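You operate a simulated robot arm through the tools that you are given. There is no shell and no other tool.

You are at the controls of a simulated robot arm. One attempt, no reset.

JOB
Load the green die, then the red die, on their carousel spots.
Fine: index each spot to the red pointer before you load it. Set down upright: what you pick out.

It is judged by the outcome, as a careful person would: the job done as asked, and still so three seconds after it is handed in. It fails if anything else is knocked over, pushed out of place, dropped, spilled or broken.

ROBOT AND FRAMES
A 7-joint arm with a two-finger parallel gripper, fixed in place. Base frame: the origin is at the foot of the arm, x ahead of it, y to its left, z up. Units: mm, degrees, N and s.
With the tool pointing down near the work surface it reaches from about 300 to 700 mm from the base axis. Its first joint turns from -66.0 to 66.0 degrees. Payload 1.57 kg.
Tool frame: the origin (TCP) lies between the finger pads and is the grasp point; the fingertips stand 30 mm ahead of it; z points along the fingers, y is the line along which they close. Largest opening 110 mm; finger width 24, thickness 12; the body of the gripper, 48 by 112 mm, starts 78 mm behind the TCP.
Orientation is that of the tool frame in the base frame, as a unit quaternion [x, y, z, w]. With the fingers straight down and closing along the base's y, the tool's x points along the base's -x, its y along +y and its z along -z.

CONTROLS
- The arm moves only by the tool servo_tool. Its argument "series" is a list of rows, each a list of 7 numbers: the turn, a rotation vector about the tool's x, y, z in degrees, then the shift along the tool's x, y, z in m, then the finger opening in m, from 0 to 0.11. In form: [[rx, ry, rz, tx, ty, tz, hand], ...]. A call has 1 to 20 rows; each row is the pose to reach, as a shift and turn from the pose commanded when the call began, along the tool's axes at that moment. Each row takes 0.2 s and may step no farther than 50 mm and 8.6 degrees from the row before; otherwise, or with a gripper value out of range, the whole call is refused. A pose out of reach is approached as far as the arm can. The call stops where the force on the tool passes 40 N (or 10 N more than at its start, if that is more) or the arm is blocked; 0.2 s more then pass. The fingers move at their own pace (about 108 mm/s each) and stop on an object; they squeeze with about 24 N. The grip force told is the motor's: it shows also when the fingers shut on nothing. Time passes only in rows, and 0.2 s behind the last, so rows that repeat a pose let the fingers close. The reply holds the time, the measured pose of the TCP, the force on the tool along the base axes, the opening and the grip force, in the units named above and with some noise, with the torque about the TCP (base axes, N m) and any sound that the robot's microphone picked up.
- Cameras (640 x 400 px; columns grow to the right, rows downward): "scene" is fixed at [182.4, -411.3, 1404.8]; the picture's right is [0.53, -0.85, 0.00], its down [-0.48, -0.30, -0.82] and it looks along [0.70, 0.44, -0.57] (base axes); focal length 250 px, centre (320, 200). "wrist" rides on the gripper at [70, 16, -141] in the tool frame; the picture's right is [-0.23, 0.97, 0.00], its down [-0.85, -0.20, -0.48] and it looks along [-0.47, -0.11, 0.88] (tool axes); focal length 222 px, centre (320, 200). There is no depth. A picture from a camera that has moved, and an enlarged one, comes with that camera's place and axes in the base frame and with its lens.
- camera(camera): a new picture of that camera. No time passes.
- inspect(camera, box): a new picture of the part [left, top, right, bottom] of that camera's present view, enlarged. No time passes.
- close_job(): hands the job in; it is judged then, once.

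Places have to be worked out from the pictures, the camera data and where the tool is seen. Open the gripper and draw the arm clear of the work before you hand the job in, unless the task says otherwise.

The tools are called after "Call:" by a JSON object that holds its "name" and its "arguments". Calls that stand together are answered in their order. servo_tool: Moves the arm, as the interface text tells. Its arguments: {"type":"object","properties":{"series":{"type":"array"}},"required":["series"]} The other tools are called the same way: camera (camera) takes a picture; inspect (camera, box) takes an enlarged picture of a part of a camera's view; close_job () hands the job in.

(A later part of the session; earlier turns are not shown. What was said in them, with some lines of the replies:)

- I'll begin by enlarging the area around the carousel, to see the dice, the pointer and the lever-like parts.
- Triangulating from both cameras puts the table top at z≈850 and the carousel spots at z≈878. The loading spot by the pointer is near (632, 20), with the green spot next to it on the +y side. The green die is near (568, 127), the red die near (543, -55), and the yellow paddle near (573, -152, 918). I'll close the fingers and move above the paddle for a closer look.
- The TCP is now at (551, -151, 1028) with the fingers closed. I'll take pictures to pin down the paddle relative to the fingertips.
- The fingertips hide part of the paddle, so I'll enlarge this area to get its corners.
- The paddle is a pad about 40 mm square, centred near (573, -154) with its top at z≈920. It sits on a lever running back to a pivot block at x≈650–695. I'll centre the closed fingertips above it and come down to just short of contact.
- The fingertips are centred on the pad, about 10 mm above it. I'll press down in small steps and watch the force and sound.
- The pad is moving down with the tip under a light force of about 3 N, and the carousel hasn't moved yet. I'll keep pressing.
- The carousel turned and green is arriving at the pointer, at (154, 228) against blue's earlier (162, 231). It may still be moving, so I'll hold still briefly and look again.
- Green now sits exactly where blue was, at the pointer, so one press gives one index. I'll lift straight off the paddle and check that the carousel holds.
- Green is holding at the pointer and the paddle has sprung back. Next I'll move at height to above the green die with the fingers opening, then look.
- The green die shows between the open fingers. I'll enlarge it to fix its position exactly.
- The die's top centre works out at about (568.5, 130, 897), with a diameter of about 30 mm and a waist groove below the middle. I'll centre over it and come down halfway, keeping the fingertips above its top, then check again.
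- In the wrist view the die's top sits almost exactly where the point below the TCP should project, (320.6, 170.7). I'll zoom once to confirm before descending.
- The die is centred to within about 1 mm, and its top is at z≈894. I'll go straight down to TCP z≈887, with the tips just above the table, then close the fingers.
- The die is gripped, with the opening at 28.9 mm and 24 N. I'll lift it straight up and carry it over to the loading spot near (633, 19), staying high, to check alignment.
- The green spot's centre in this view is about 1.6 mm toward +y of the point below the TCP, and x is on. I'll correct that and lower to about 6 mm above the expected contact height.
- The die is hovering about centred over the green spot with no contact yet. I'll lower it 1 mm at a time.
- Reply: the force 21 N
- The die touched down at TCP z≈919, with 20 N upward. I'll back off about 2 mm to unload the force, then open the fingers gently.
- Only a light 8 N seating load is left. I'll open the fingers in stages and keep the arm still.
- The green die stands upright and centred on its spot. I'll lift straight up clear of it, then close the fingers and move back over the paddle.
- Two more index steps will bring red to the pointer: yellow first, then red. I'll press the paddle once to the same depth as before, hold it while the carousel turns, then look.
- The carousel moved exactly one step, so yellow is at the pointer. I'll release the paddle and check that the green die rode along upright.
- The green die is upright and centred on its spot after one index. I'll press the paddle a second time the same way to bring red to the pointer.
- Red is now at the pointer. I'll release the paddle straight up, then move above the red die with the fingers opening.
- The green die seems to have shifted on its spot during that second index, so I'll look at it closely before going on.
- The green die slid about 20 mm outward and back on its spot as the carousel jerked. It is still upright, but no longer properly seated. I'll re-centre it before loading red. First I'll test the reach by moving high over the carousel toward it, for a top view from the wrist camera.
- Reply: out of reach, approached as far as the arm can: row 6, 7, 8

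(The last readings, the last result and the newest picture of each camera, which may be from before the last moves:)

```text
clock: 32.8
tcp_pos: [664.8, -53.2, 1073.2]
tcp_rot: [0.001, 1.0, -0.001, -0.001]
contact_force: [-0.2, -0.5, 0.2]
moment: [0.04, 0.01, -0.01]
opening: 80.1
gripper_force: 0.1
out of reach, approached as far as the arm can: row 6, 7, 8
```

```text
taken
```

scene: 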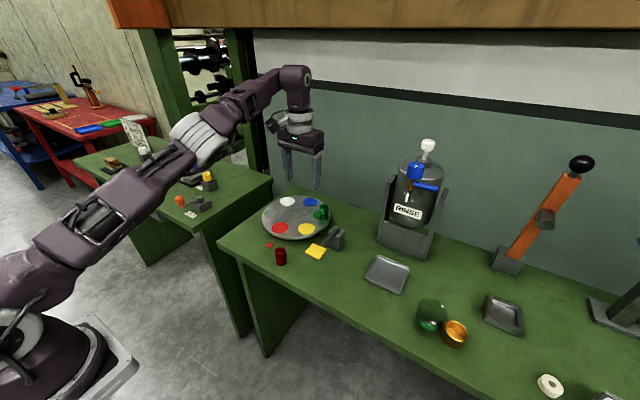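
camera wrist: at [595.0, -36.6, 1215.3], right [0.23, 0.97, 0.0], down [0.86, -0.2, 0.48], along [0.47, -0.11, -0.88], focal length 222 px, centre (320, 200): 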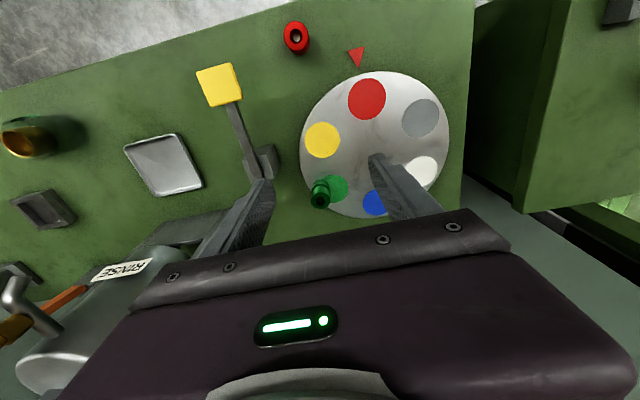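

The vertical tool runs out of reach at x≈665 at this height, so I'll have to tilt the fingers forward to reach the die. Before that I'll use this good top view to measure its offset from the green spot.

Call:
{"name": "inspect", "arguments": {"camera": "wrist", "box": [284, 65, 460, 230]}}

Call:
{"name": "inspect", "arguments": {"camera": "wrist", "box": [290, 160, 370, 220]}}

```text
2.42 times, centred on (372, 148) of wrist
camera zoom: at [595.0, -36.6, 1215.3], right [0.23, 0.97, 0.0], down [0.86, -0.2, 0.48], along [0.47, -0.11, -0.88], focal length 538 px, centre (194, 327)
```

zoom: 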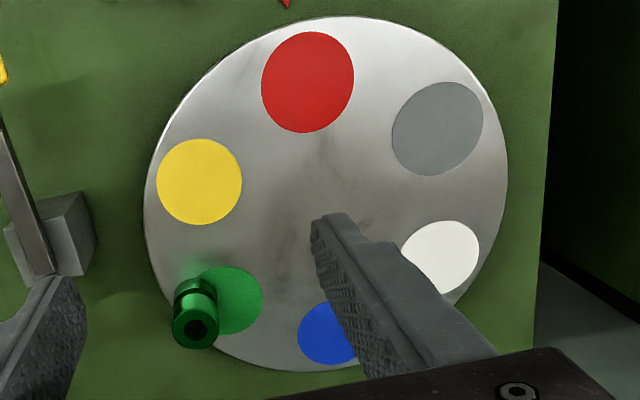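

```text
6.67 times, centred on (330, 190) of wrist
camera zoom: at [595.0, -36.6, 1215.3], right [0.23, 0.97, 0.0], down [0.86, -0.2, 0.48], along [0.47, -0.11, -0.88], focal length 1481 px, centre (253, 267)
```

zoom: 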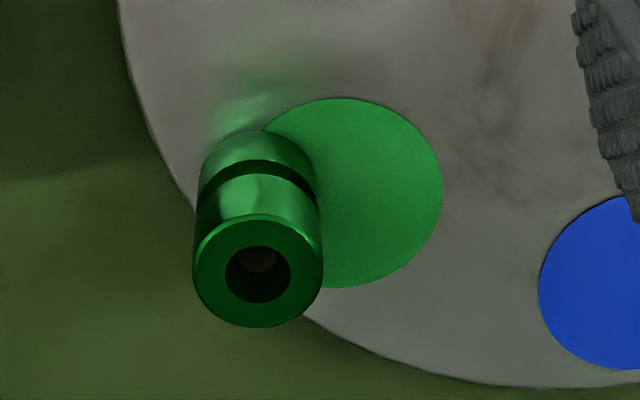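

Measured from above, the die sits at (751, -73) and the green spot's centre is at (758.5, -53), so the offset is about 21 mm. I'll back off to a reachable pose first and resynchronise, then tilt the fingers forward by about 26°.

Call:
{"name": "servo_tool", "arguments": {"series": [[0, 0, 0, 0.03, 0, 0.0, 0.096], [0, 0, 0, 0.06, 0, 0.0, 0.096], [0, 0, 0, 0.06, 0, 0.0, 0.096]]}}

```text
clock: 33.6
tcp_pos: [604.9, -54.8, 1075.7]
tcp_rot: [0.0, 1.0, -0.001, 0.0]
contact_force: [0.2, 0.1, -0.3]
moment: [0.01, -0.03, 0.0]
opening: 96.0
gripper_force: 0.1
```

The commanded pose had been clamped at the reach limit, and I'm now at (605, -54.5, 1075). I'll tilt the tool forward here, in free air.

Call:
{"name": "servo_tool", "arguments": {"series": [[0, -7, 0, 0, 0, 0, 0.096], [0, -14, 0, 0, 0, 0, 0.096], [0, -21, 0, 0, 0, 0, 0.096], [0, -26, 0, 0, 0, 0, 0.096], [0, -26, 0, 0, 0, 0, 0.096]]}}

Call:
{"name": "camera", "arguments": {"camera": "wrist"}}

Call:
{"name": "camera", "arguments": {"camera": "scene"}}

```text
clock: 34.8
tcp_pos: [604.5, -54.5, 1073.6]
tcp_rot: [0.0, 0.974, 0.0, 0.227]
contact_force: [-0.7, 0.7, 0.0]
moment: [-0.01, 0.01, -0.03]
opening: 96.1
gripper_force: 0.1
```

```text
taken
camera wrist: at [479.7, -38.5, 1169.8], right [0.2, 0.97, 0.1], down [0.56, -0.2, 0.81], along [0.8, -0.11, -0.58], focal length 222 px, centre (320, 200)
```

wrist: 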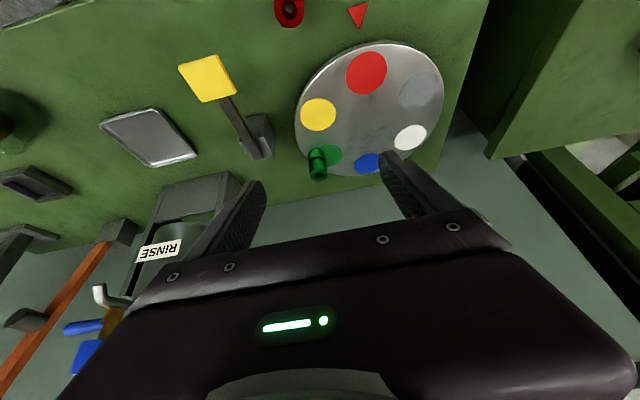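

```text
taken
```

scene: 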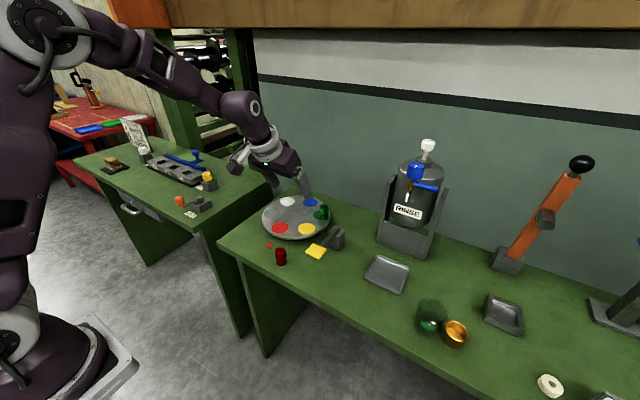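

The tilt is 26°, and the fingers now point forward and down. I'll move toward the die but stay well above its top, checking the reach.

Call:
{"name": "servo_tool", "arguments": {"series": [[0, 0, 0, -0.013, 0.0, 0.022, 0.096], [0, 0, 0, -0.03, 0.0, 0.05, 0.096], [0, 0, 0, -0.05, 0.001, 0.083, 0.096], [0, 0, 0, -0.067, 0.001, 0.111, 0.096], [0, 0, 0, -0.0801, 0.001, 0.1328, 0.096], [0, 0, 0, -0.0801, 0.001, 0.1328, 0.096]]}}

Call:
{"name": "camera", "arguments": {"camera": "wrist"}}

Call:
{"name": "inspect", "arguments": {"camera": "scene", "box": [240, 150, 384, 240]}}

```text
clock: 36.2
tcp_pos: [734.2, -54.9, 988.9]
tcp_rot: [0.0, 0.974, 0.0, 0.225]
contact_force: [-0.1, -0.5, 0.0]
moment: [0.02, 0.02, 0.02]
opening: 96.3
gripper_force: 0.0
```

```text
taken
camera wrist: at [609.9, -37.7, 1085.8], right [0.2, 0.97, 0.1], down [0.56, -0.2, 0.81], along [0.8, -0.11, -0.58], focal length 222 px, centre (320, 200)
```

wrist: 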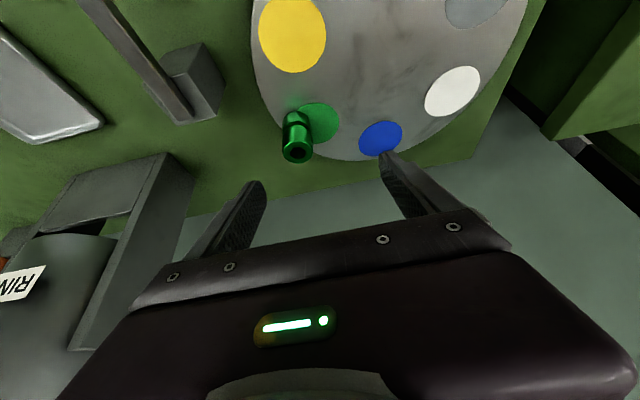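

```text
4.44 times, centred on (312, 195) of scene
camera zoom: at [182.5, -411.3, 1404.8], right [0.53, -0.85, 0.0], down [-0.48, -0.3, -0.82], along [0.7, 0.44, -0.57], focal length 1113 px, centre (356, 222)
```

zoom: 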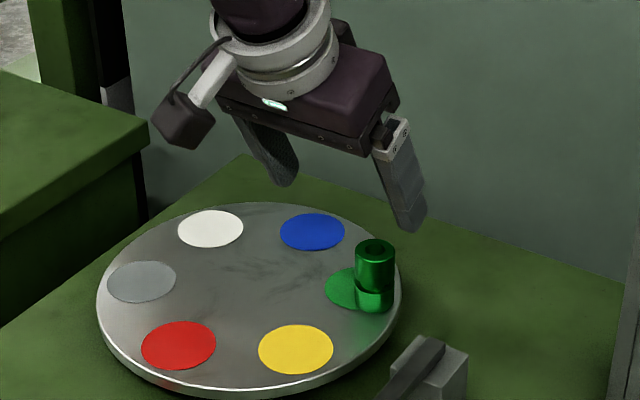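

The reach is fine with the tilt. I'll move to just above the die, keeping the tips above z≈930 and centring the opening on the spot's y, and check the straddle before descending.

Call:
{"name": "servo_tool", "arguments": {"series": [[0, 0, 0, 0.0015, 0.0, 0.01, 0.096], [0, 0, 0, 0.003, 0.0003, 0.02, 0.096], [0, 0, 0, 0.0042, 0.0003, 0.0291, 0.096], [0, 0, 0, 0.0042, 0.0003, 0.0291, 0.096]]}}

Call:
{"name": "camera", "arguments": {"camera": "wrist"}}

Call:
{"name": "inspect", "arguments": {"camera": "scene", "box": [280, 170, 360, 220]}}

```text
clock: 37.2
tcp_pos: [744.1, -54.4, 961.8]
tcp_rot: [0.0, 0.974, 0.0, 0.225]
contact_force: [-0.3, -0.3, 0.1]
moment: [0.0, -0.01, -0.02]
opening: 96.0
gripper_force: 0.1
```

```text
taken
camera wrist: at [618.6, -36.8, 1058.8], right [0.2, 0.97, 0.1], down [0.56, -0.2, 0.81], along [0.8, -0.11, -0.58], focal length 222 px, centre (320, 200)
```

wrist: 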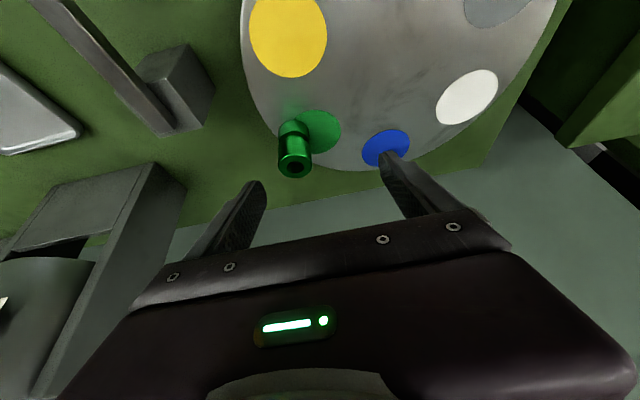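

```text
8.00 times, centred on (320, 195) of scene
camera zoom: at [182.5, -411.3, 1404.8], right [0.53, -0.85, 0.0], down [-0.48, -0.3, -0.82], along [0.7, 0.44, -0.57], focal length 2003 px, centre (320, 240)
```

zoom: 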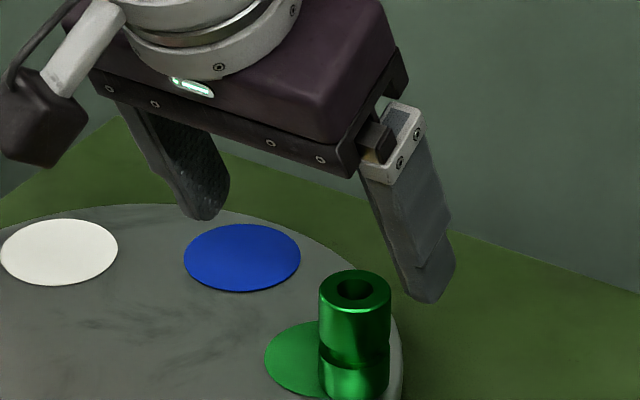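

The straddle geometry checks out: the die is about 20 mm to the -y side of centre, with roughly 14 mm clearance to the -y finger. I'll descend vertically to TCP z≈921.

Call:
{"name": "servo_tool", "arguments": {"series": [[0, 0, 0, 0.0044, 0.0, 0.009, 0.096], [0, 0, 0, 0.0088, 0.0, 0.018, 0.096], [0, 0, 0, 0.0132, 0.0, 0.027, 0.096], [0, 0, 0, 0.016, 0.0, 0.0328, 0.096], [0, 0, 0, 0.018, 0.0, 0.0369, 0.096], [0, 0, 0, 0.018, 0.0, 0.0369, 0.096]]}}

Call:
{"name": "inspect", "arguments": {"camera": "wrist", "box": [220, 90, 420, 215]}}

Call:
{"name": "inspect", "arguments": {"camera": "scene", "box": [280, 180, 360, 230]}}

```text
clock: 38.6
tcp_pos: [743.6, -54.5, 920.6]
tcp_rot: [0.0, 0.974, 0.0, 0.225]
contact_force: [0.0, 0.1, 0.4]
moment: [0.03, 0.01, -0.03]
opening: 96.1
gripper_force: 0.0
```

```text
3.20 times, centred on (320, 152) of wrist
camera zoom: at [618.6, -37.0, 1016.4], right [0.2, 0.97, 0.1], down [0.56, -0.2, 0.8], along [0.8, -0.11, -0.58], focal length 711 px, centre (320, 352)
```

zoom: 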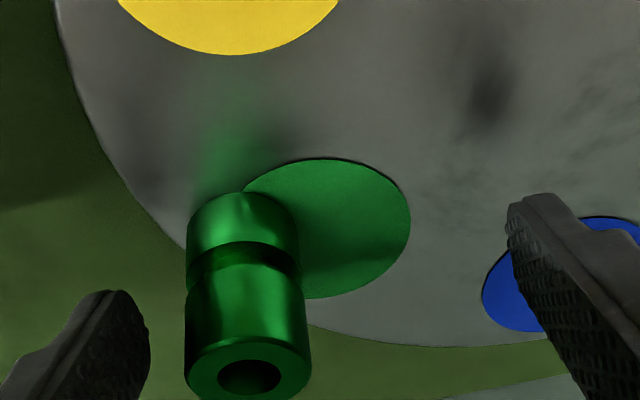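

```text
8.00 times, centred on (320, 205) of scene
camera zoom: at [182.4, -411.3, 1404.8], right [0.53, -0.85, 0.0], down [-0.48, -0.3, -0.82], along [0.7, 0.44, -0.57], focal length 2003 px, centre (320, 160)
```

zoom: 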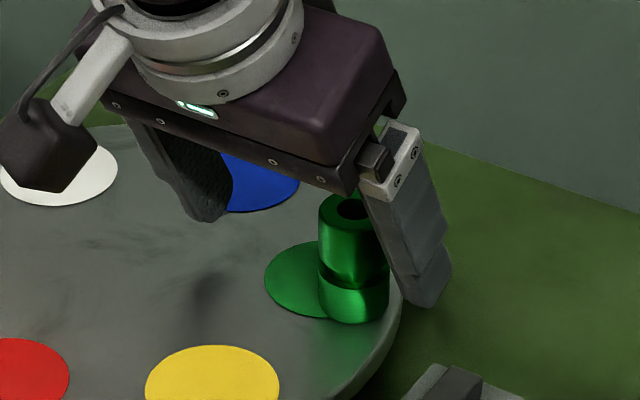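

The fingers straddle the die with nothing touching. Now I'll close slowly, so the -y finger gently slides the die along the disc toward the spot's centre line.

Call:
{"name": "servo_tool", "arguments": {"series": [[0, 0, 0, 0, 0, 0, 0.085], [0, 0, 0, 0, 0, 0, 0.075], [0, 0, 0, 0, 0, 0, 0.07], [0, 0, 0, 0, 0, 0, 0.066], [0, 0, 0, 0, 0, 0, 0.062], [0, 0, 0, 0, 0, 0, 0.058], [0, 0, 0, 0, 0, 0, 0.054], [0, 0, 0, 0, 0, 0, 0.05]]}}

Call:
{"name": "inspect", "arguments": {"camera": "wrist", "box": [220, 90, 420, 215]}}

Call:
{"name": "inspect", "arguments": {"camera": "scene", "box": [280, 180, 360, 230]}}

```text
clock: 40.4
tcp_pos: [743.5, -54.6, 918.7]
tcp_rot: [0.0, 0.974, 0.0, 0.225]
contact_force: [0.8, -0.9, -0.2]
moment: [-0.03, 0.0, -0.04]
opening: 50.1
gripper_force: 0.1
```

```text
3.20 times, centred on (320, 152) of wrist
camera zoom: at [618.6, -37.0, 1016.6], right [0.2, 0.97, 0.1], down [0.56, -0.2, 0.81], along [0.8, -0.11, -0.58], focal length 711 px, centre (320, 352)
```

zoom: 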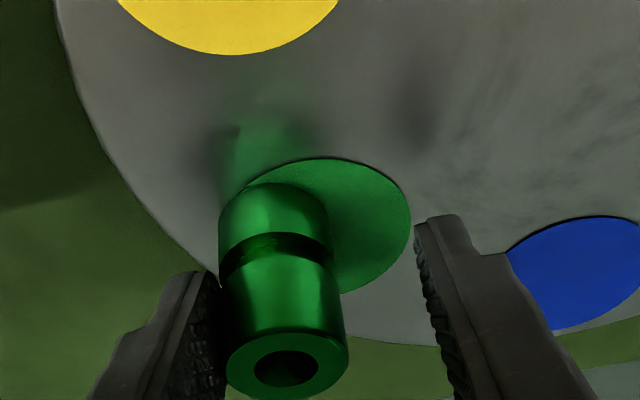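

```text
8.00 times, centred on (320, 205) of scene
camera zoom: at [182.4, -411.3, 1404.8], right [0.53, -0.85, 0.0], down [-0.48, -0.3, -0.82], along [0.7, 0.44, -0.57], focal length 2003 px, centre (320, 160)
```

zoom: 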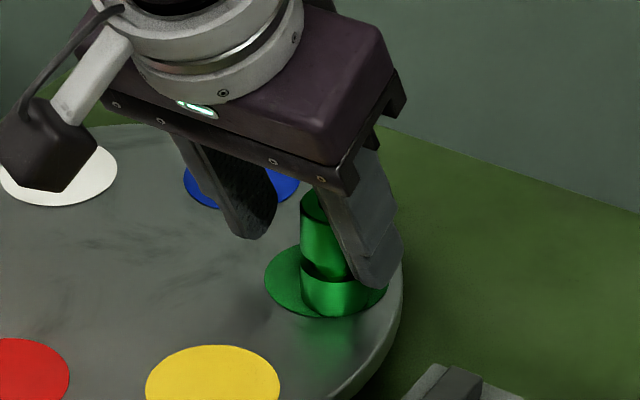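

The die is sliding upright and the disc isn't moving. I'll keep closing until both fingers hold it.

Call:
{"name": "servo_tool", "arguments": {"series": [[0, 0, 0, 0, 0, 0, 0.046], [0, 0, 0, 0, 0, 0, 0.042], [0, 0, 0, 0, 0, 0, 0.038], [0, 0, 0, 0, 0, 0, 0.035], [0, 0, 0, 0, 0, 0, 0.032], [0, 0, 0, 0, 0, 0, 0.03], [0, 0, 0, 0, 0, 0, 0.0285]]}}

Call:
{"name": "inspect", "arguments": {"camera": "wrist", "box": [220, 90, 420, 215]}}

Call:
{"name": "inspect", "arguments": {"camera": "scene", "box": [280, 180, 360, 230]}}

```text
clock: 42.0
tcp_pos: [743.6, -55.5, 920.9]
tcp_rot: [0.0, 0.974, 0.0, 0.225]
contact_force: [0.2, -0.7, -0.1]
moment: [0.0, 0.02, 0.01]
opening: 29.0
gripper_force: 0.8
```

```text
3.20 times, centred on (320, 152) of wrist
camera zoom: at [618.6, -37.0, 1016.6], right [0.2, 0.97, 0.1], down [0.56, -0.2, 0.81], along [0.8, -0.11, -0.58], focal length 711 px, centre (320, 352)
```

zoom: 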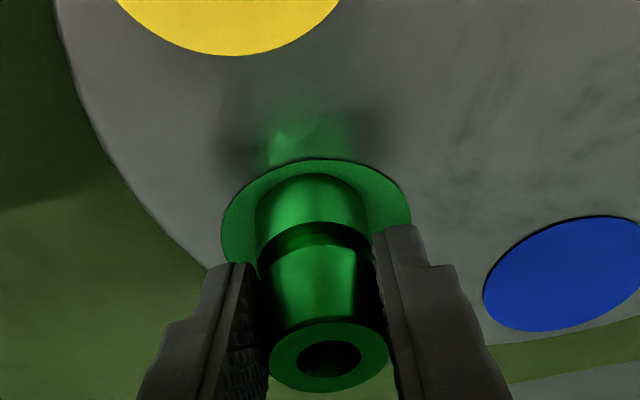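

```text
8.00 times, centred on (320, 205) of scene
camera zoom: at [182.4, -411.3, 1404.8], right [0.53, -0.85, 0.0], down [-0.48, -0.3, -0.82], along [0.7, 0.44, -0.57], focal length 2003 px, centre (320, 160)
```

zoom: 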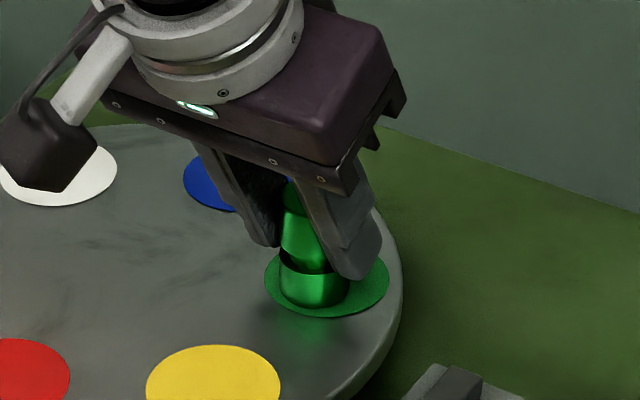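

The die is now on the spot's centre line in y. It still needs about 6 mm in +x to be centred, judged from both views. I'll grip it and slide it level by that amount.

Call:
{"name": "servo_tool", "arguments": {"series": [[0, 0, 0, 0, 0, 0, 0.022], [0, 0, 0, 0, 0, 0, 0.02], [0, 0, 0, -0.00135, -0.0001, 0.00066, 0.02], [0, 0, 0, -0.0027, -0.0002, 0.0013, 0.02], [0, 0, 0, -0.00405, -0.0004, 0.002, 0.02], [0, 0, 0, -0.0054, -0.0005, 0.0026, 0.02], [0, 0, 0, -0.0054, -0.0005, 0.0026, 0.02]]}}

Call:
{"name": "inspect", "arguments": {"camera": "wrist", "box": [220, 90, 420, 215]}}

Call:
{"name": "inspect", "arguments": {"camera": "scene", "box": [280, 180, 360, 230]}}

```text
clock: 43.6
tcp_pos: [749.2, -55.1, 920.3]
tcp_rot: [0.0, 0.974, 0.001, 0.225]
contact_force: [0.6, 0.0, 0.1]
moment: [-0.01, 0.02, -0.01]
opening: 28.7
gripper_force: 24.0
```

```text
3.20 times, centred on (320, 152) of wrist
camera zoom: at [624.9, -37.9, 1017.1], right [0.2, 0.97, 0.1], down [0.56, -0.2, 0.8], along [0.8, -0.11, -0.58], focal length 711 px, centre (320, 352)
```

zoom: 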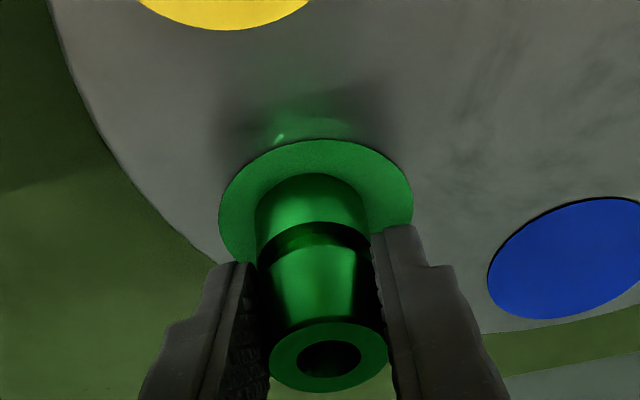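

```text
8.00 times, centred on (320, 205) of scene
camera zoom: at [182.5, -411.3, 1404.8], right [0.53, -0.85, 0.0], down [-0.48, -0.3, -0.82], along [0.7, 0.44, -0.57], focal length 2003 px, centre (320, 160)
```

zoom: 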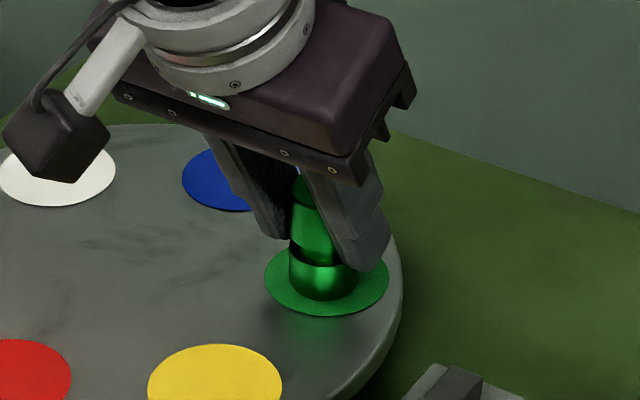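

Both views now show the die centred on the green spot to within 1–2 mm, with the contact force near zero. I'll open gently and check that it stays put.

Call:
{"name": "servo_tool", "arguments": {"series": [[0, 0, 0, 0, 0, 0, 0.03], [0, 0, 0, 0, 0, 0, 0.034], [0, 0, 0, 0, 0, 0, 0.044], [0, 0, 0, 0, 0, 0, 0.06], [0, 0, 0, 0, 0, 0, 0.08], [0, 0, 0, 0, 0, 0, 0.08]]}}

Call:
{"name": "inspect", "arguments": {"camera": "wrist", "box": [220, 90, 420, 215]}}

Call:
{"name": "inspect", "arguments": {"camera": "scene", "box": [280, 180, 360, 230]}}

```text
clock: 45.0
tcp_pos: [749.6, -55.0, 920.2]
tcp_rot: [0.0, 0.974, -0.001, 0.225]
contact_force: [-0.2, 0.5, 0.7]
moment: [0.01, 0.0, 0.0]
opening: 80.1
gripper_force: 0.1
```

```text
3.20 times, centred on (320, 152) of wrist
camera zoom: at [624.8, -37.9, 1017.2], right [0.2, 0.97, 0.1], down [0.56, -0.2, 0.81], along [0.8, -0.11, -0.58], focal length 711 px, centre (320, 352)
```

zoom: 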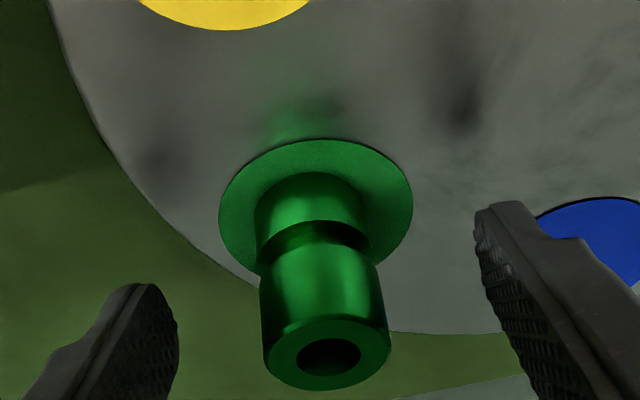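

```text
8.00 times, centred on (320, 205) of scene
camera zoom: at [182.4, -411.3, 1404.8], right [0.53, -0.85, 0.0], down [-0.48, -0.3, -0.82], along [0.7, 0.44, -0.57], focal length 2003 px, centre (320, 160)
```

zoom: 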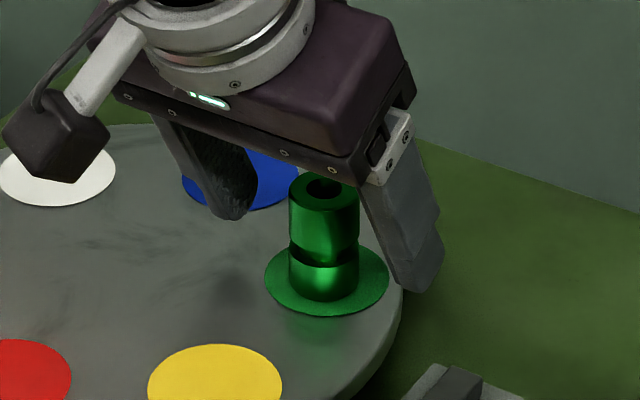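

The green die stands upright and centred on its spot again. I'll draw the fingers straight up, clear of its top.

Call:
{"name": "servo_tool", "arguments": {"series": [[0, 0, 0, -0.0044, 0.0, -0.009, 0.08], [0, 0, 0, -0.0096, 0.0, -0.0198, 0.08], [0, 0, 0, -0.0149, 0.0, -0.0306, 0.08], [0, 0, 0, -0.0202, 0.0, -0.0414, 0.08], [0, 0, 0, -0.0202, 0.0, -0.0414, 0.08]]}}

```text
clock: 46.2
tcp_pos: [750.2, -56.5, 966.7]
tcp_rot: [0.0, 0.974, 0.0, 0.225]
contact_force: [-0.5, 0.1, 0.0]
moment: [0.0, 0.02, 0.0]
opening: 79.7
gripper_force: 0.1
```

The tips are clear of the die top. I'll retreat up and back toward the robot, then level the tool to point straight down again.

Call:
{"name": "servo_tool", "arguments": {"series": [[0, 0, 0, 0.008, 0, -0.035, 0.08], [0, 0, 0, 0.022, 0, -0.07, 0.08], [0, 0, 0, 0.04, 0, -0.105, 0.08], [0, 0, 0, 0.0577, 0, -0.1327, 0.08], [0, 7, 0, 0.0577, 0, -0.1327, 0.08], [0, 14, 0, 0.0577, 0, -0.1327, 0.08], [0, 21, 0, 0.0577, 0, -0.1327, 0.08], [0, 26, 0, 0.0577, 0, -0.1327, 0.08], [0, 26, 0, 0.0577, 0, -0.1327, 0.08]]}}

Call:
{"name": "inspect", "arguments": {"camera": "scene", "box": [220, 180, 380, 280]}}

Call:
{"name": "inspect", "arguments": {"camera": "wrist", "box": [270, 20, 470, 220]}}

```text
clock: 48.2
tcp_pos: [639.1, -55.8, 1061.4]
tcp_rot: [0.0, 1.0, 0.001, -0.001]
contact_force: [0.0, -0.7, -0.1]
moment: [-0.03, 0.02, 0.0]
opening: 79.9
gripper_force: 0.0
```

```text
4.00 times, centred on (300, 230) of scene
camera zoom: at [182.5, -411.3, 1404.8], right [0.53, -0.85, 0.0], down [-0.48, -0.3, -0.82], along [0.7, 0.44, -0.57], focal length 1002 px, centre (400, 80)
```

zoom: 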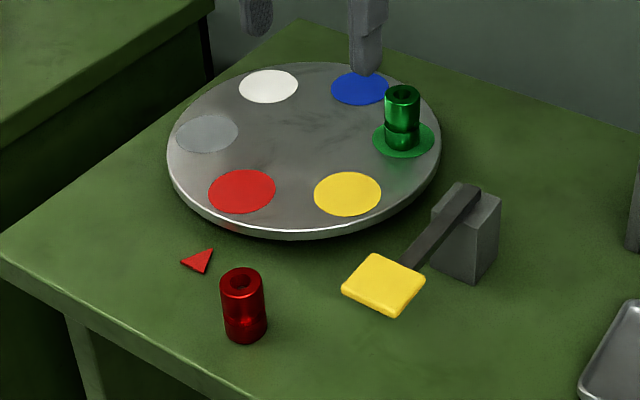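

```text
2.00 times, centred on (370, 120) of wrist
camera zoom: at [569.9, -38.2, 1201.5], right [0.23, 0.97, 0.0], down [0.86, -0.2, 0.48], along [0.47, -0.11, -0.88], focal length 444 px, centre (220, 360)
```

zoom: 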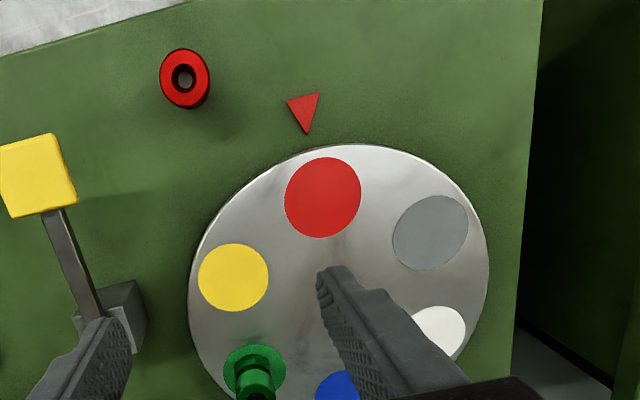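

Green is seated on its spot and red remains at the pointer. Now I'll move above the red die, at about (544, -56), and down to a checking height.

Call:
{"name": "servo_tool", "arguments": {"series": [[0, 0, 0, 0.025, 0, 0.0, 0.08], [0, 0, 0, 0.06, 0, 0.01, 0.08], [0, 0, 0, 0.088, -0.0004, 0.035, 0.08], [0, 0, 0, 0.0955, -0.0004, 0.07, 0.08], [0, 0, 0, 0.0955, -0.0004, 0.1, 0.08], [0, 0, 0, 0.0955, -0.0004, 0.12, 0.08], [0, 0, 0, 0.0955, -0.0004, 0.12, 0.08]]}}

Call:
{"name": "inspect", "arguments": {"camera": "wrist", "box": [264, 135, 376, 205]}}

Call:
{"name": "inspect", "arguments": {"camera": "scene", "box": [220, 180, 380, 280]}}

```text
clock: 49.8
tcp_pos: [541.1, -57.8, 939.5]
tcp_rot: [0.0, 1.0, 0.0, 0.001]
contact_force: [0.3, 0.5, -0.1]
moment: [0.0, 0.01, 0.02]
opening: 79.8
gripper_force: 0.0
```

```text
5.71 times, centred on (320, 170) of wrist
camera zoom: at [472.7, -39.1, 1080.8], right [0.23, 0.97, 0.0], down [0.85, -0.2, 0.48], along [0.47, -0.11, -0.88], focal length 1269 px, centre (320, 371)
```

zoom: 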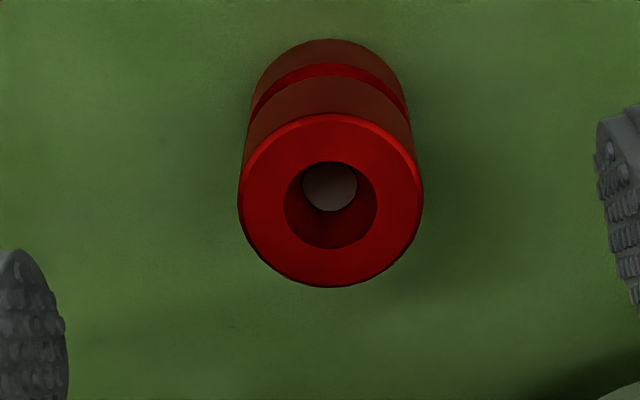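

```text
4.00 times, centred on (300, 230) of scene
camera zoom: at [182.4, -411.3, 1404.8], right [0.53, -0.85, 0.0], down [-0.48, -0.3, -0.82], along [0.7, 0.44, -0.57], focal length 1002 px, centre (400, 80)
```

zoom: 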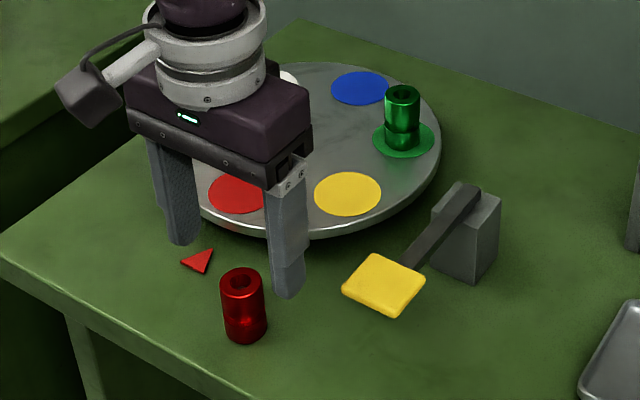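

The red die is centred under the gripper to within about 1 mm. I'll go down to the same grasp height, z≈887, and close.

Call:
{"name": "servo_tool", "arguments": {"series": [[0, 0, 0, -0.0008, 0.0009, 0.02, 0.08], [0, 0, 0, -0.0008, 0.0009, 0.036, 0.08], [0, 0, 0, -0.0008, 0.0009, 0.047, 0.08], [0, 0, 0, -0.0008, 0.0009, 0.0525, 0.08], [0, 0, 0, -0.0008, 0.0009, 0.0525, 0.06], [0, 0, 0, -0.0008, 0.0009, 0.0525, 0.045], [0, 0, 0, -0.0008, 0.0009, 0.0525, 0.035], [0, 0, 0, -0.0008, 0.0009, 0.0525, 0.02], [0, 0, 0, -0.0008, 0.0009, 0.0525, 0.01], [0, 0, 0, -0.0008, 0.0009, 0.0525, 0.01], [0, 0, 0, -0.0008, 0.0009, 0.0525, 0.01]]}}

Call:
{"name": "inspect", "arguments": {"camera": "wrist", "box": [240, 120, 400, 220]}}

```text
clock: 52.2
tcp_pos: [545.3, -55.8, 886.8]
tcp_rot: [0.0, 1.0, -0.001, 0.0]
contact_force: [-0.5, 0.5, 0.0]
moment: [0.01, 0.02, 0.03]
opening: 29.3
gripper_force: 24.4
```

```text
4.00 times, centred on (320, 170) of wrist
camera zoom: at [474.7, -38.3, 1028.5], right [0.23, 0.97, 0.0], down [0.85, -0.2, 0.48], along [0.47, -0.11, -0.88], focal length 888 px, centre (320, 320)
```

zoom: 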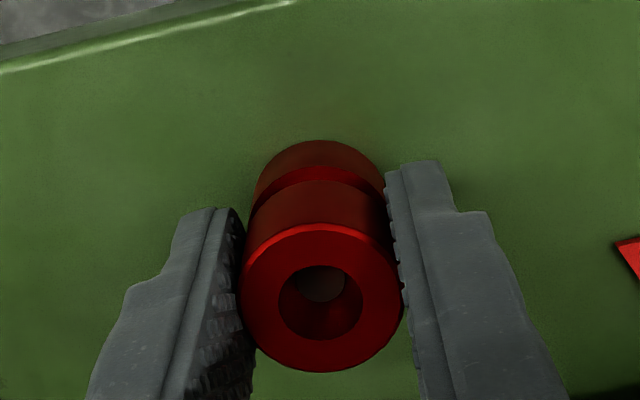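

The red die is gripped at 29.3 mm. I'll lift it and carry it over to the loading spot at (633, 20), then check the alignment from above.

Call:
{"name": "servo_tool", "arguments": {"series": [[0, 0, 0, 0, 0, -0.01, 0.01], [0, 0, 0, 0, 0, -0.03, 0.01], [0, 0, 0, 0, 0, -0.06, 0.01], [0, 0, 0, 0, 0, -0.083, 0.01], [0, 0, 0, -0.016, 0.014, -0.083, 0.01], [0, 0, 0, -0.04, 0.034, -0.083, 0.01], [0, 0, 0, -0.064, 0.055, -0.083, 0.01], [0, 0, 0, -0.08, 0.069, -0.083, 0.01], [0, 0, 0, -0.088, 0.0755, -0.083, 0.01], [0, 0, 0, -0.088, 0.0755, -0.083, 0.01], [0, 0, 0, -0.088, 0.0755, -0.083, 0.01]]}}

Call:
{"name": "inspect", "arguments": {"camera": "wrist", "box": [240, 100, 400, 200]}}

Call:
{"name": "inspect", "arguments": {"camera": "scene", "box": [220, 180, 380, 280]}}

```text
clock: 54.6
tcp_pos: [631.3, 19.7, 971.3]
tcp_rot: [0.001, 1.0, 0.0, 0.0]
contact_force: [1.2, 0.6, -0.1]
moment: [-0.01, -0.01, 0.0]
opening: 29.5
gripper_force: 24.5
```

```text
4.00 times, centred on (320, 150) of wrist
camera zoom: at [561.3, 37.9, 1112.7], right [0.23, 0.97, 0.0], down [0.85, -0.2, 0.48], along [0.47, -0.11, -0.88], focal length 888 px, centre (320, 400)
```

zoom: 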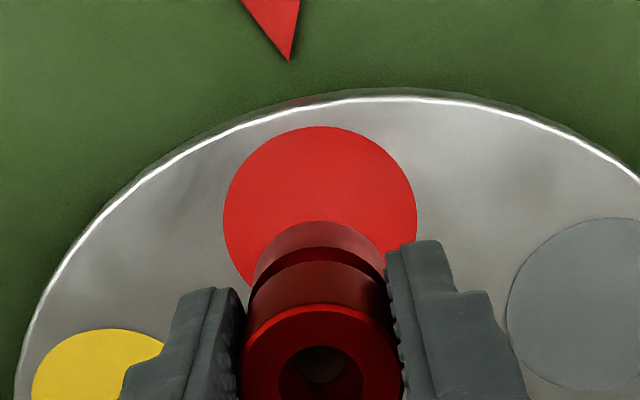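

```text
4.00 times, centred on (300, 230) of scene
camera zoom: at [182.5, -411.3, 1404.8], right [0.53, -0.85, 0.0], down [-0.48, -0.3, -0.82], along [0.7, 0.44, -0.57], focal length 1002 px, centre (400, 80)
```

zoom: 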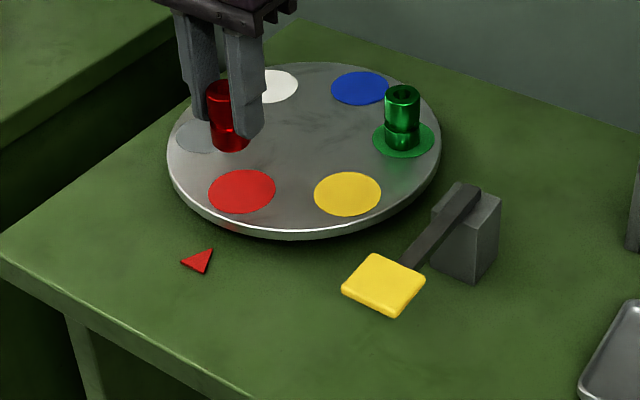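

Red spot's centre is within about 0.5 mm of the point below the TCP, and it lines up with the pointer. I'll lower to just above contact.

Call:
{"name": "servo_tool", "arguments": {"series": [[0, 0, 0, 0.0003, -0.0005, 0.012, 0.01], [0, 0, 0, 0.0005, -0.0005, 0.027, 0.01], [0, 0, 0, 0.0005, -0.0005, 0.04, 0.01], [0, 0, 0, 0.0005, -0.0005, 0.046, 0.01], [0, 0, 0, 0.0005, -0.0005, 0.048, 0.01], [0, 0, 0, 0.0005, -0.0005, 0.048, 0.01]]}}

Call:
{"name": "inspect", "arguments": {"camera": "scene", "box": [252, 200, 316, 240]}}

Call:
{"name": "inspect", "arguments": {"camera": "wrist", "box": [240, 120, 400, 220]}}

```text
clock: 56.0
tcp_pos: [631.3, 19.5, 922.3]
tcp_rot: [0.0, 1.0, 0.0, 0.0]
contact_force: [0.2, 0.6, -1.4]
moment: [-0.02, 0.0, 0.04]
opening: 29.0
gripper_force: 24.1
```

```text
10.00 times, centred on (284, 220) of scene
camera zoom: at [182.5, -411.3, 1404.8], right [0.53, -0.85, 0.0], down [-0.48, -0.3, -0.82], along [0.7, 0.44, -0.57], focal length 2504 px, centre (680, 0)
```

zoom: 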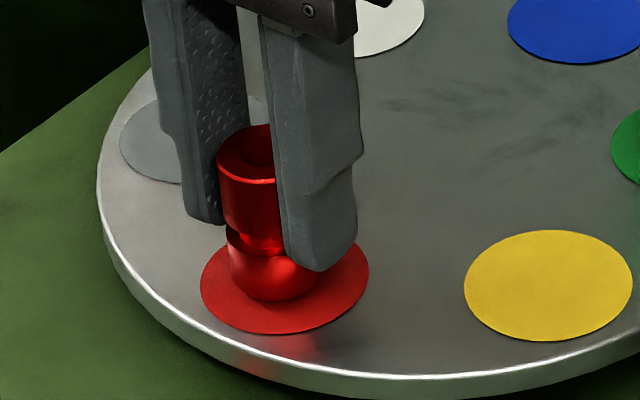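

```text
4.00 times, centred on (320, 170) of wrist
camera zoom: at [562.2, 36.9, 1064.1], right [0.23, 0.97, 0.0], down [0.85, -0.2, 0.48], along [0.47, -0.11, -0.88], focal length 888 px, centre (320, 320)
```

zoom: 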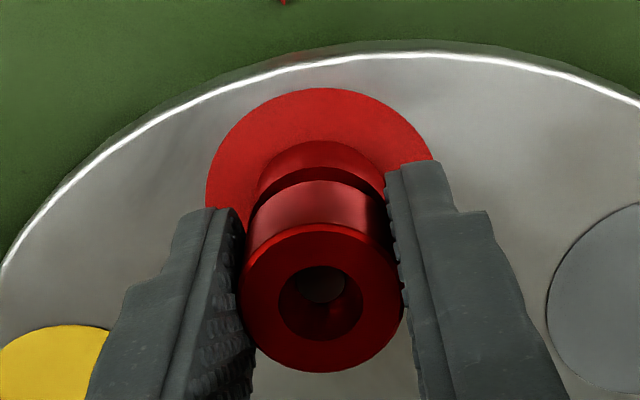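

The red die is hovering well centred over the red spot. I'll lower it in fine steps until it touches.

Call:
{"name": "servo_tool", "arguments": {"series": [[0, 0, 0, 0, 0, 0.001, 0.01], [0, 0, 0, 0, 0, 0.002, 0.01], [0, 0, 0, 0, 0, 0.0028, 0.01]]}}

```text
clock: 56.8
tcp_pos: [631.7, 20.9, 919.2]
tcp_rot: [-0.001, 1.0, 0.0, 0.0]
contact_force: [-0.2, 0.4, -1.0]
moment: [0.0, -0.02, 0.0]
opening: 28.9
gripper_force: 24.3
```

There's no contact yet at z≈919.5, so I'll continue in half-millimetre steps.

Call:
{"name": "servo_tool", "arguments": {"series": [[0, 0, 0, 0, 0, 0.0005, 0.01], [0, 0, 0, 0, 0, 0.001, 0.01], [0, 0, 0, 0, 0, 0.0013, 0.01]]}}

```text
clock: 57.6
tcp_pos: [631.1, 19.7, 917.3]
tcp_rot: [0.0, 1.0, 0.0, 0.001]
contact_force: [-1.3, -0.3, 8.4]
moment: [-0.01, 0.08, 0.04]
opening: 29.2
gripper_force: 24.0
```

The die is seated, with a light 8 N upward. I'll ease up half a millimetre and open the fingers in stages.

Call:
{"name": "servo_tool", "arguments": {"series": [[0, 0, 0, 0, 0, -0.0005, 0.01], [0, 0, 0, 0, 0, -0.0005, 0.035], [0, 0, 0, 0, 0, -0.0005, 0.045], [0, 0, 0, 0, 0, -0.0005, 0.06], [0, 0, 0, 0, 0, -0.0005, 0.07], [0, 0, 0, 0, 0, -0.0005, 0.07]]}}

Call:
{"name": "inspect", "arguments": {"camera": "scene", "box": [252, 200, 316, 240]}}

Call:
{"name": "inspect", "arguments": {"camera": "wrist", "box": [240, 120, 400, 220]}}

```text
clock: 59.0
tcp_pos: [632.1, 20.2, 918.4]
tcp_rot: [0.0, 1.0, 0.0, 0.001]
contact_force: [-0.7, -0.1, 0.1]
moment: [-0.04, -0.01, 0.0]
opening: 70.1
gripper_force: 0.1
```

```text
10.00 times, centred on (284, 220) of scene
camera zoom: at [182.4, -411.3, 1404.8], right [0.53, -0.85, 0.0], down [-0.48, -0.3, -0.82], along [0.7, 0.44, -0.57], focal length 2504 px, centre (680, 0)
```

zoom: 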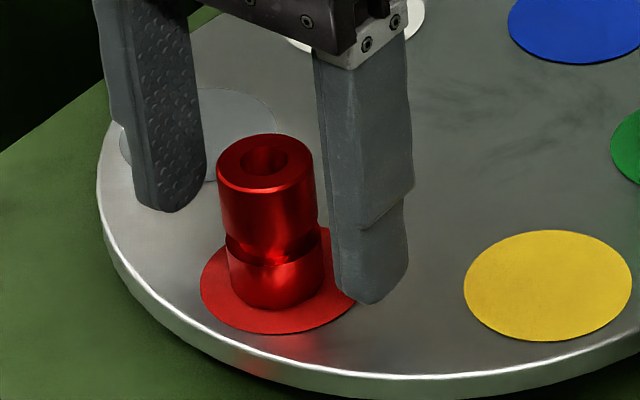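

```text
4.00 times, centred on (320, 170) of wrist
camera zoom: at [561.9, 37.6, 1060.2], right [0.23, 0.97, 0.0], down [0.85, -0.2, 0.48], along [0.47, -0.11, -0.88], focal length 888 px, centre (320, 320)
```

zoom: 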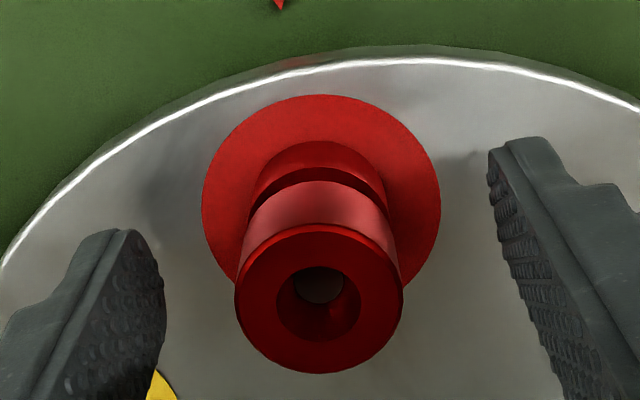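

The red die is released, upright and centred on the red spot. I'll lift straight up clear of it, then draw the arm back and high, away from the work.

Call:
{"name": "servo_tool", "arguments": {"series": [[0, 0, 0, 0, 0, -0.015, 0.07], [0, 0, 0, 0, 0, -0.04, 0.07], [0, 0, 0, 0, 0, -0.08, 0.07], [0, 0, 0, 0, 0, -0.12, 0.07], [0, 0, 0, 0.02, 0, -0.15, 0.08], [0, 0, 0, 0.05, 0, -0.185, 0.09], [0, 0, 0, 0.08, 0, -0.22, 0.1], [0, 0, 0, 0.11, 0, -0.25, 0.11], [0, 0, 0, 0.14, 0, -0.28, 0.11], [0, 0, 0, 0.16, 0, -0.3, 0.11], [0, 0, 0, 0.16, 0, -0.3, 0.11]]}}

Call:
{"name": "camera", "arguments": {"camera": "scene"}}

Call:
{"name": "inspect", "arguments": {"camera": "scene", "box": [220, 180, 380, 280]}}

Call:
{"name": "camera", "arguments": {"camera": "wrist"}}

```text
clock: 61.4
tcp_pos: [472.0, 20.4, 1218.9]
tcp_rot: [0.0, 1.0, 0.0, 0.0]
contact_force: [-0.5, -0.4, -0.1]
moment: [-0.04, 0.0, 0.05]
opening: 109.9
gripper_force: 0.1
```

```text
taken
```

scene: 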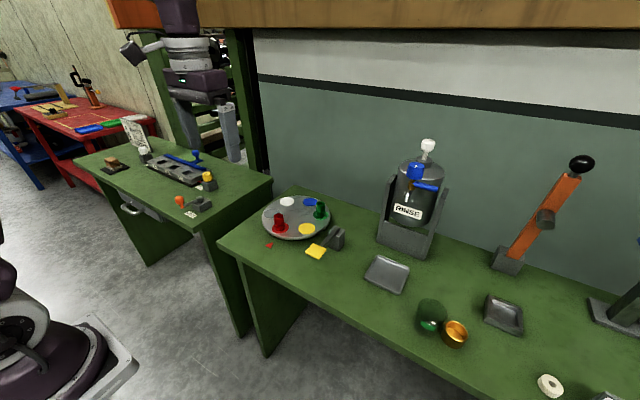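

```text
4.00 times, centred on (300, 230) of scene
camera zoom: at [182.4, -411.3, 1404.8], right [0.53, -0.85, 0.0], down [-0.48, -0.3, -0.82], along [0.7, 0.44, -0.57], focal length 1002 px, centre (400, 80)
```

zoom: 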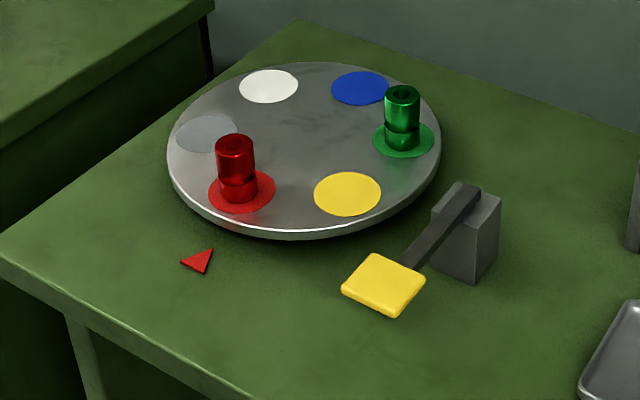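

```text
taken
camera wrist: at [401.4, 37.1, 1361.3], right [0.23, 0.97, 0.0], down [0.85, -0.2, 0.48], along [0.47, -0.11, -0.88], focal length 222 px, centre (320, 200)
```

wrist: 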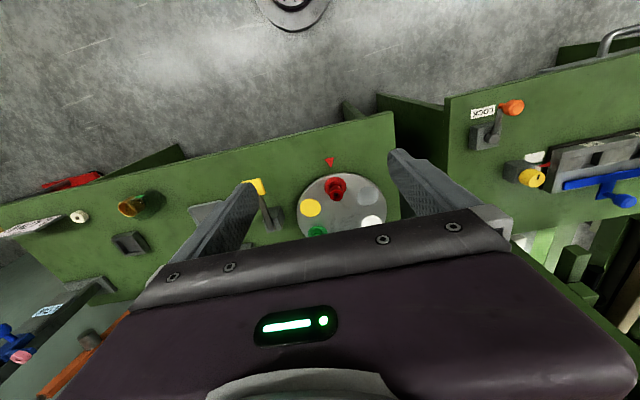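

Both dice are upright and centred on their matching spots. Red is at the pointer, nothing else has been disturbed, and the gripper is open and clear. I'm handing the job in.

Call:
{"name": "close_job", "arguments": {}}

```text
The job is handed in.
```

Both dice are on their carousel spots, upright and centred to within a couple of millimetres. Green was loaded first, then red, and each spot was indexed to the red pointer before loading.

- **Indexing:** I pressed the yellow paddle once to bring green to the pointer, then twice more to bring red there.
- **Green die slipped:** The carousel's jerk on those last two presses slid the green die about 20 mm off its spot, though it stayed standing. Before loading red, I tilted the gripper to reach it and slid it back to the centre without lifting it. It was away from the pointer when I did this.
- **End state:** The last pictures showed nothing else knocked over or moved. The gripper was open and the arm was drawn clear before I handed the job in.
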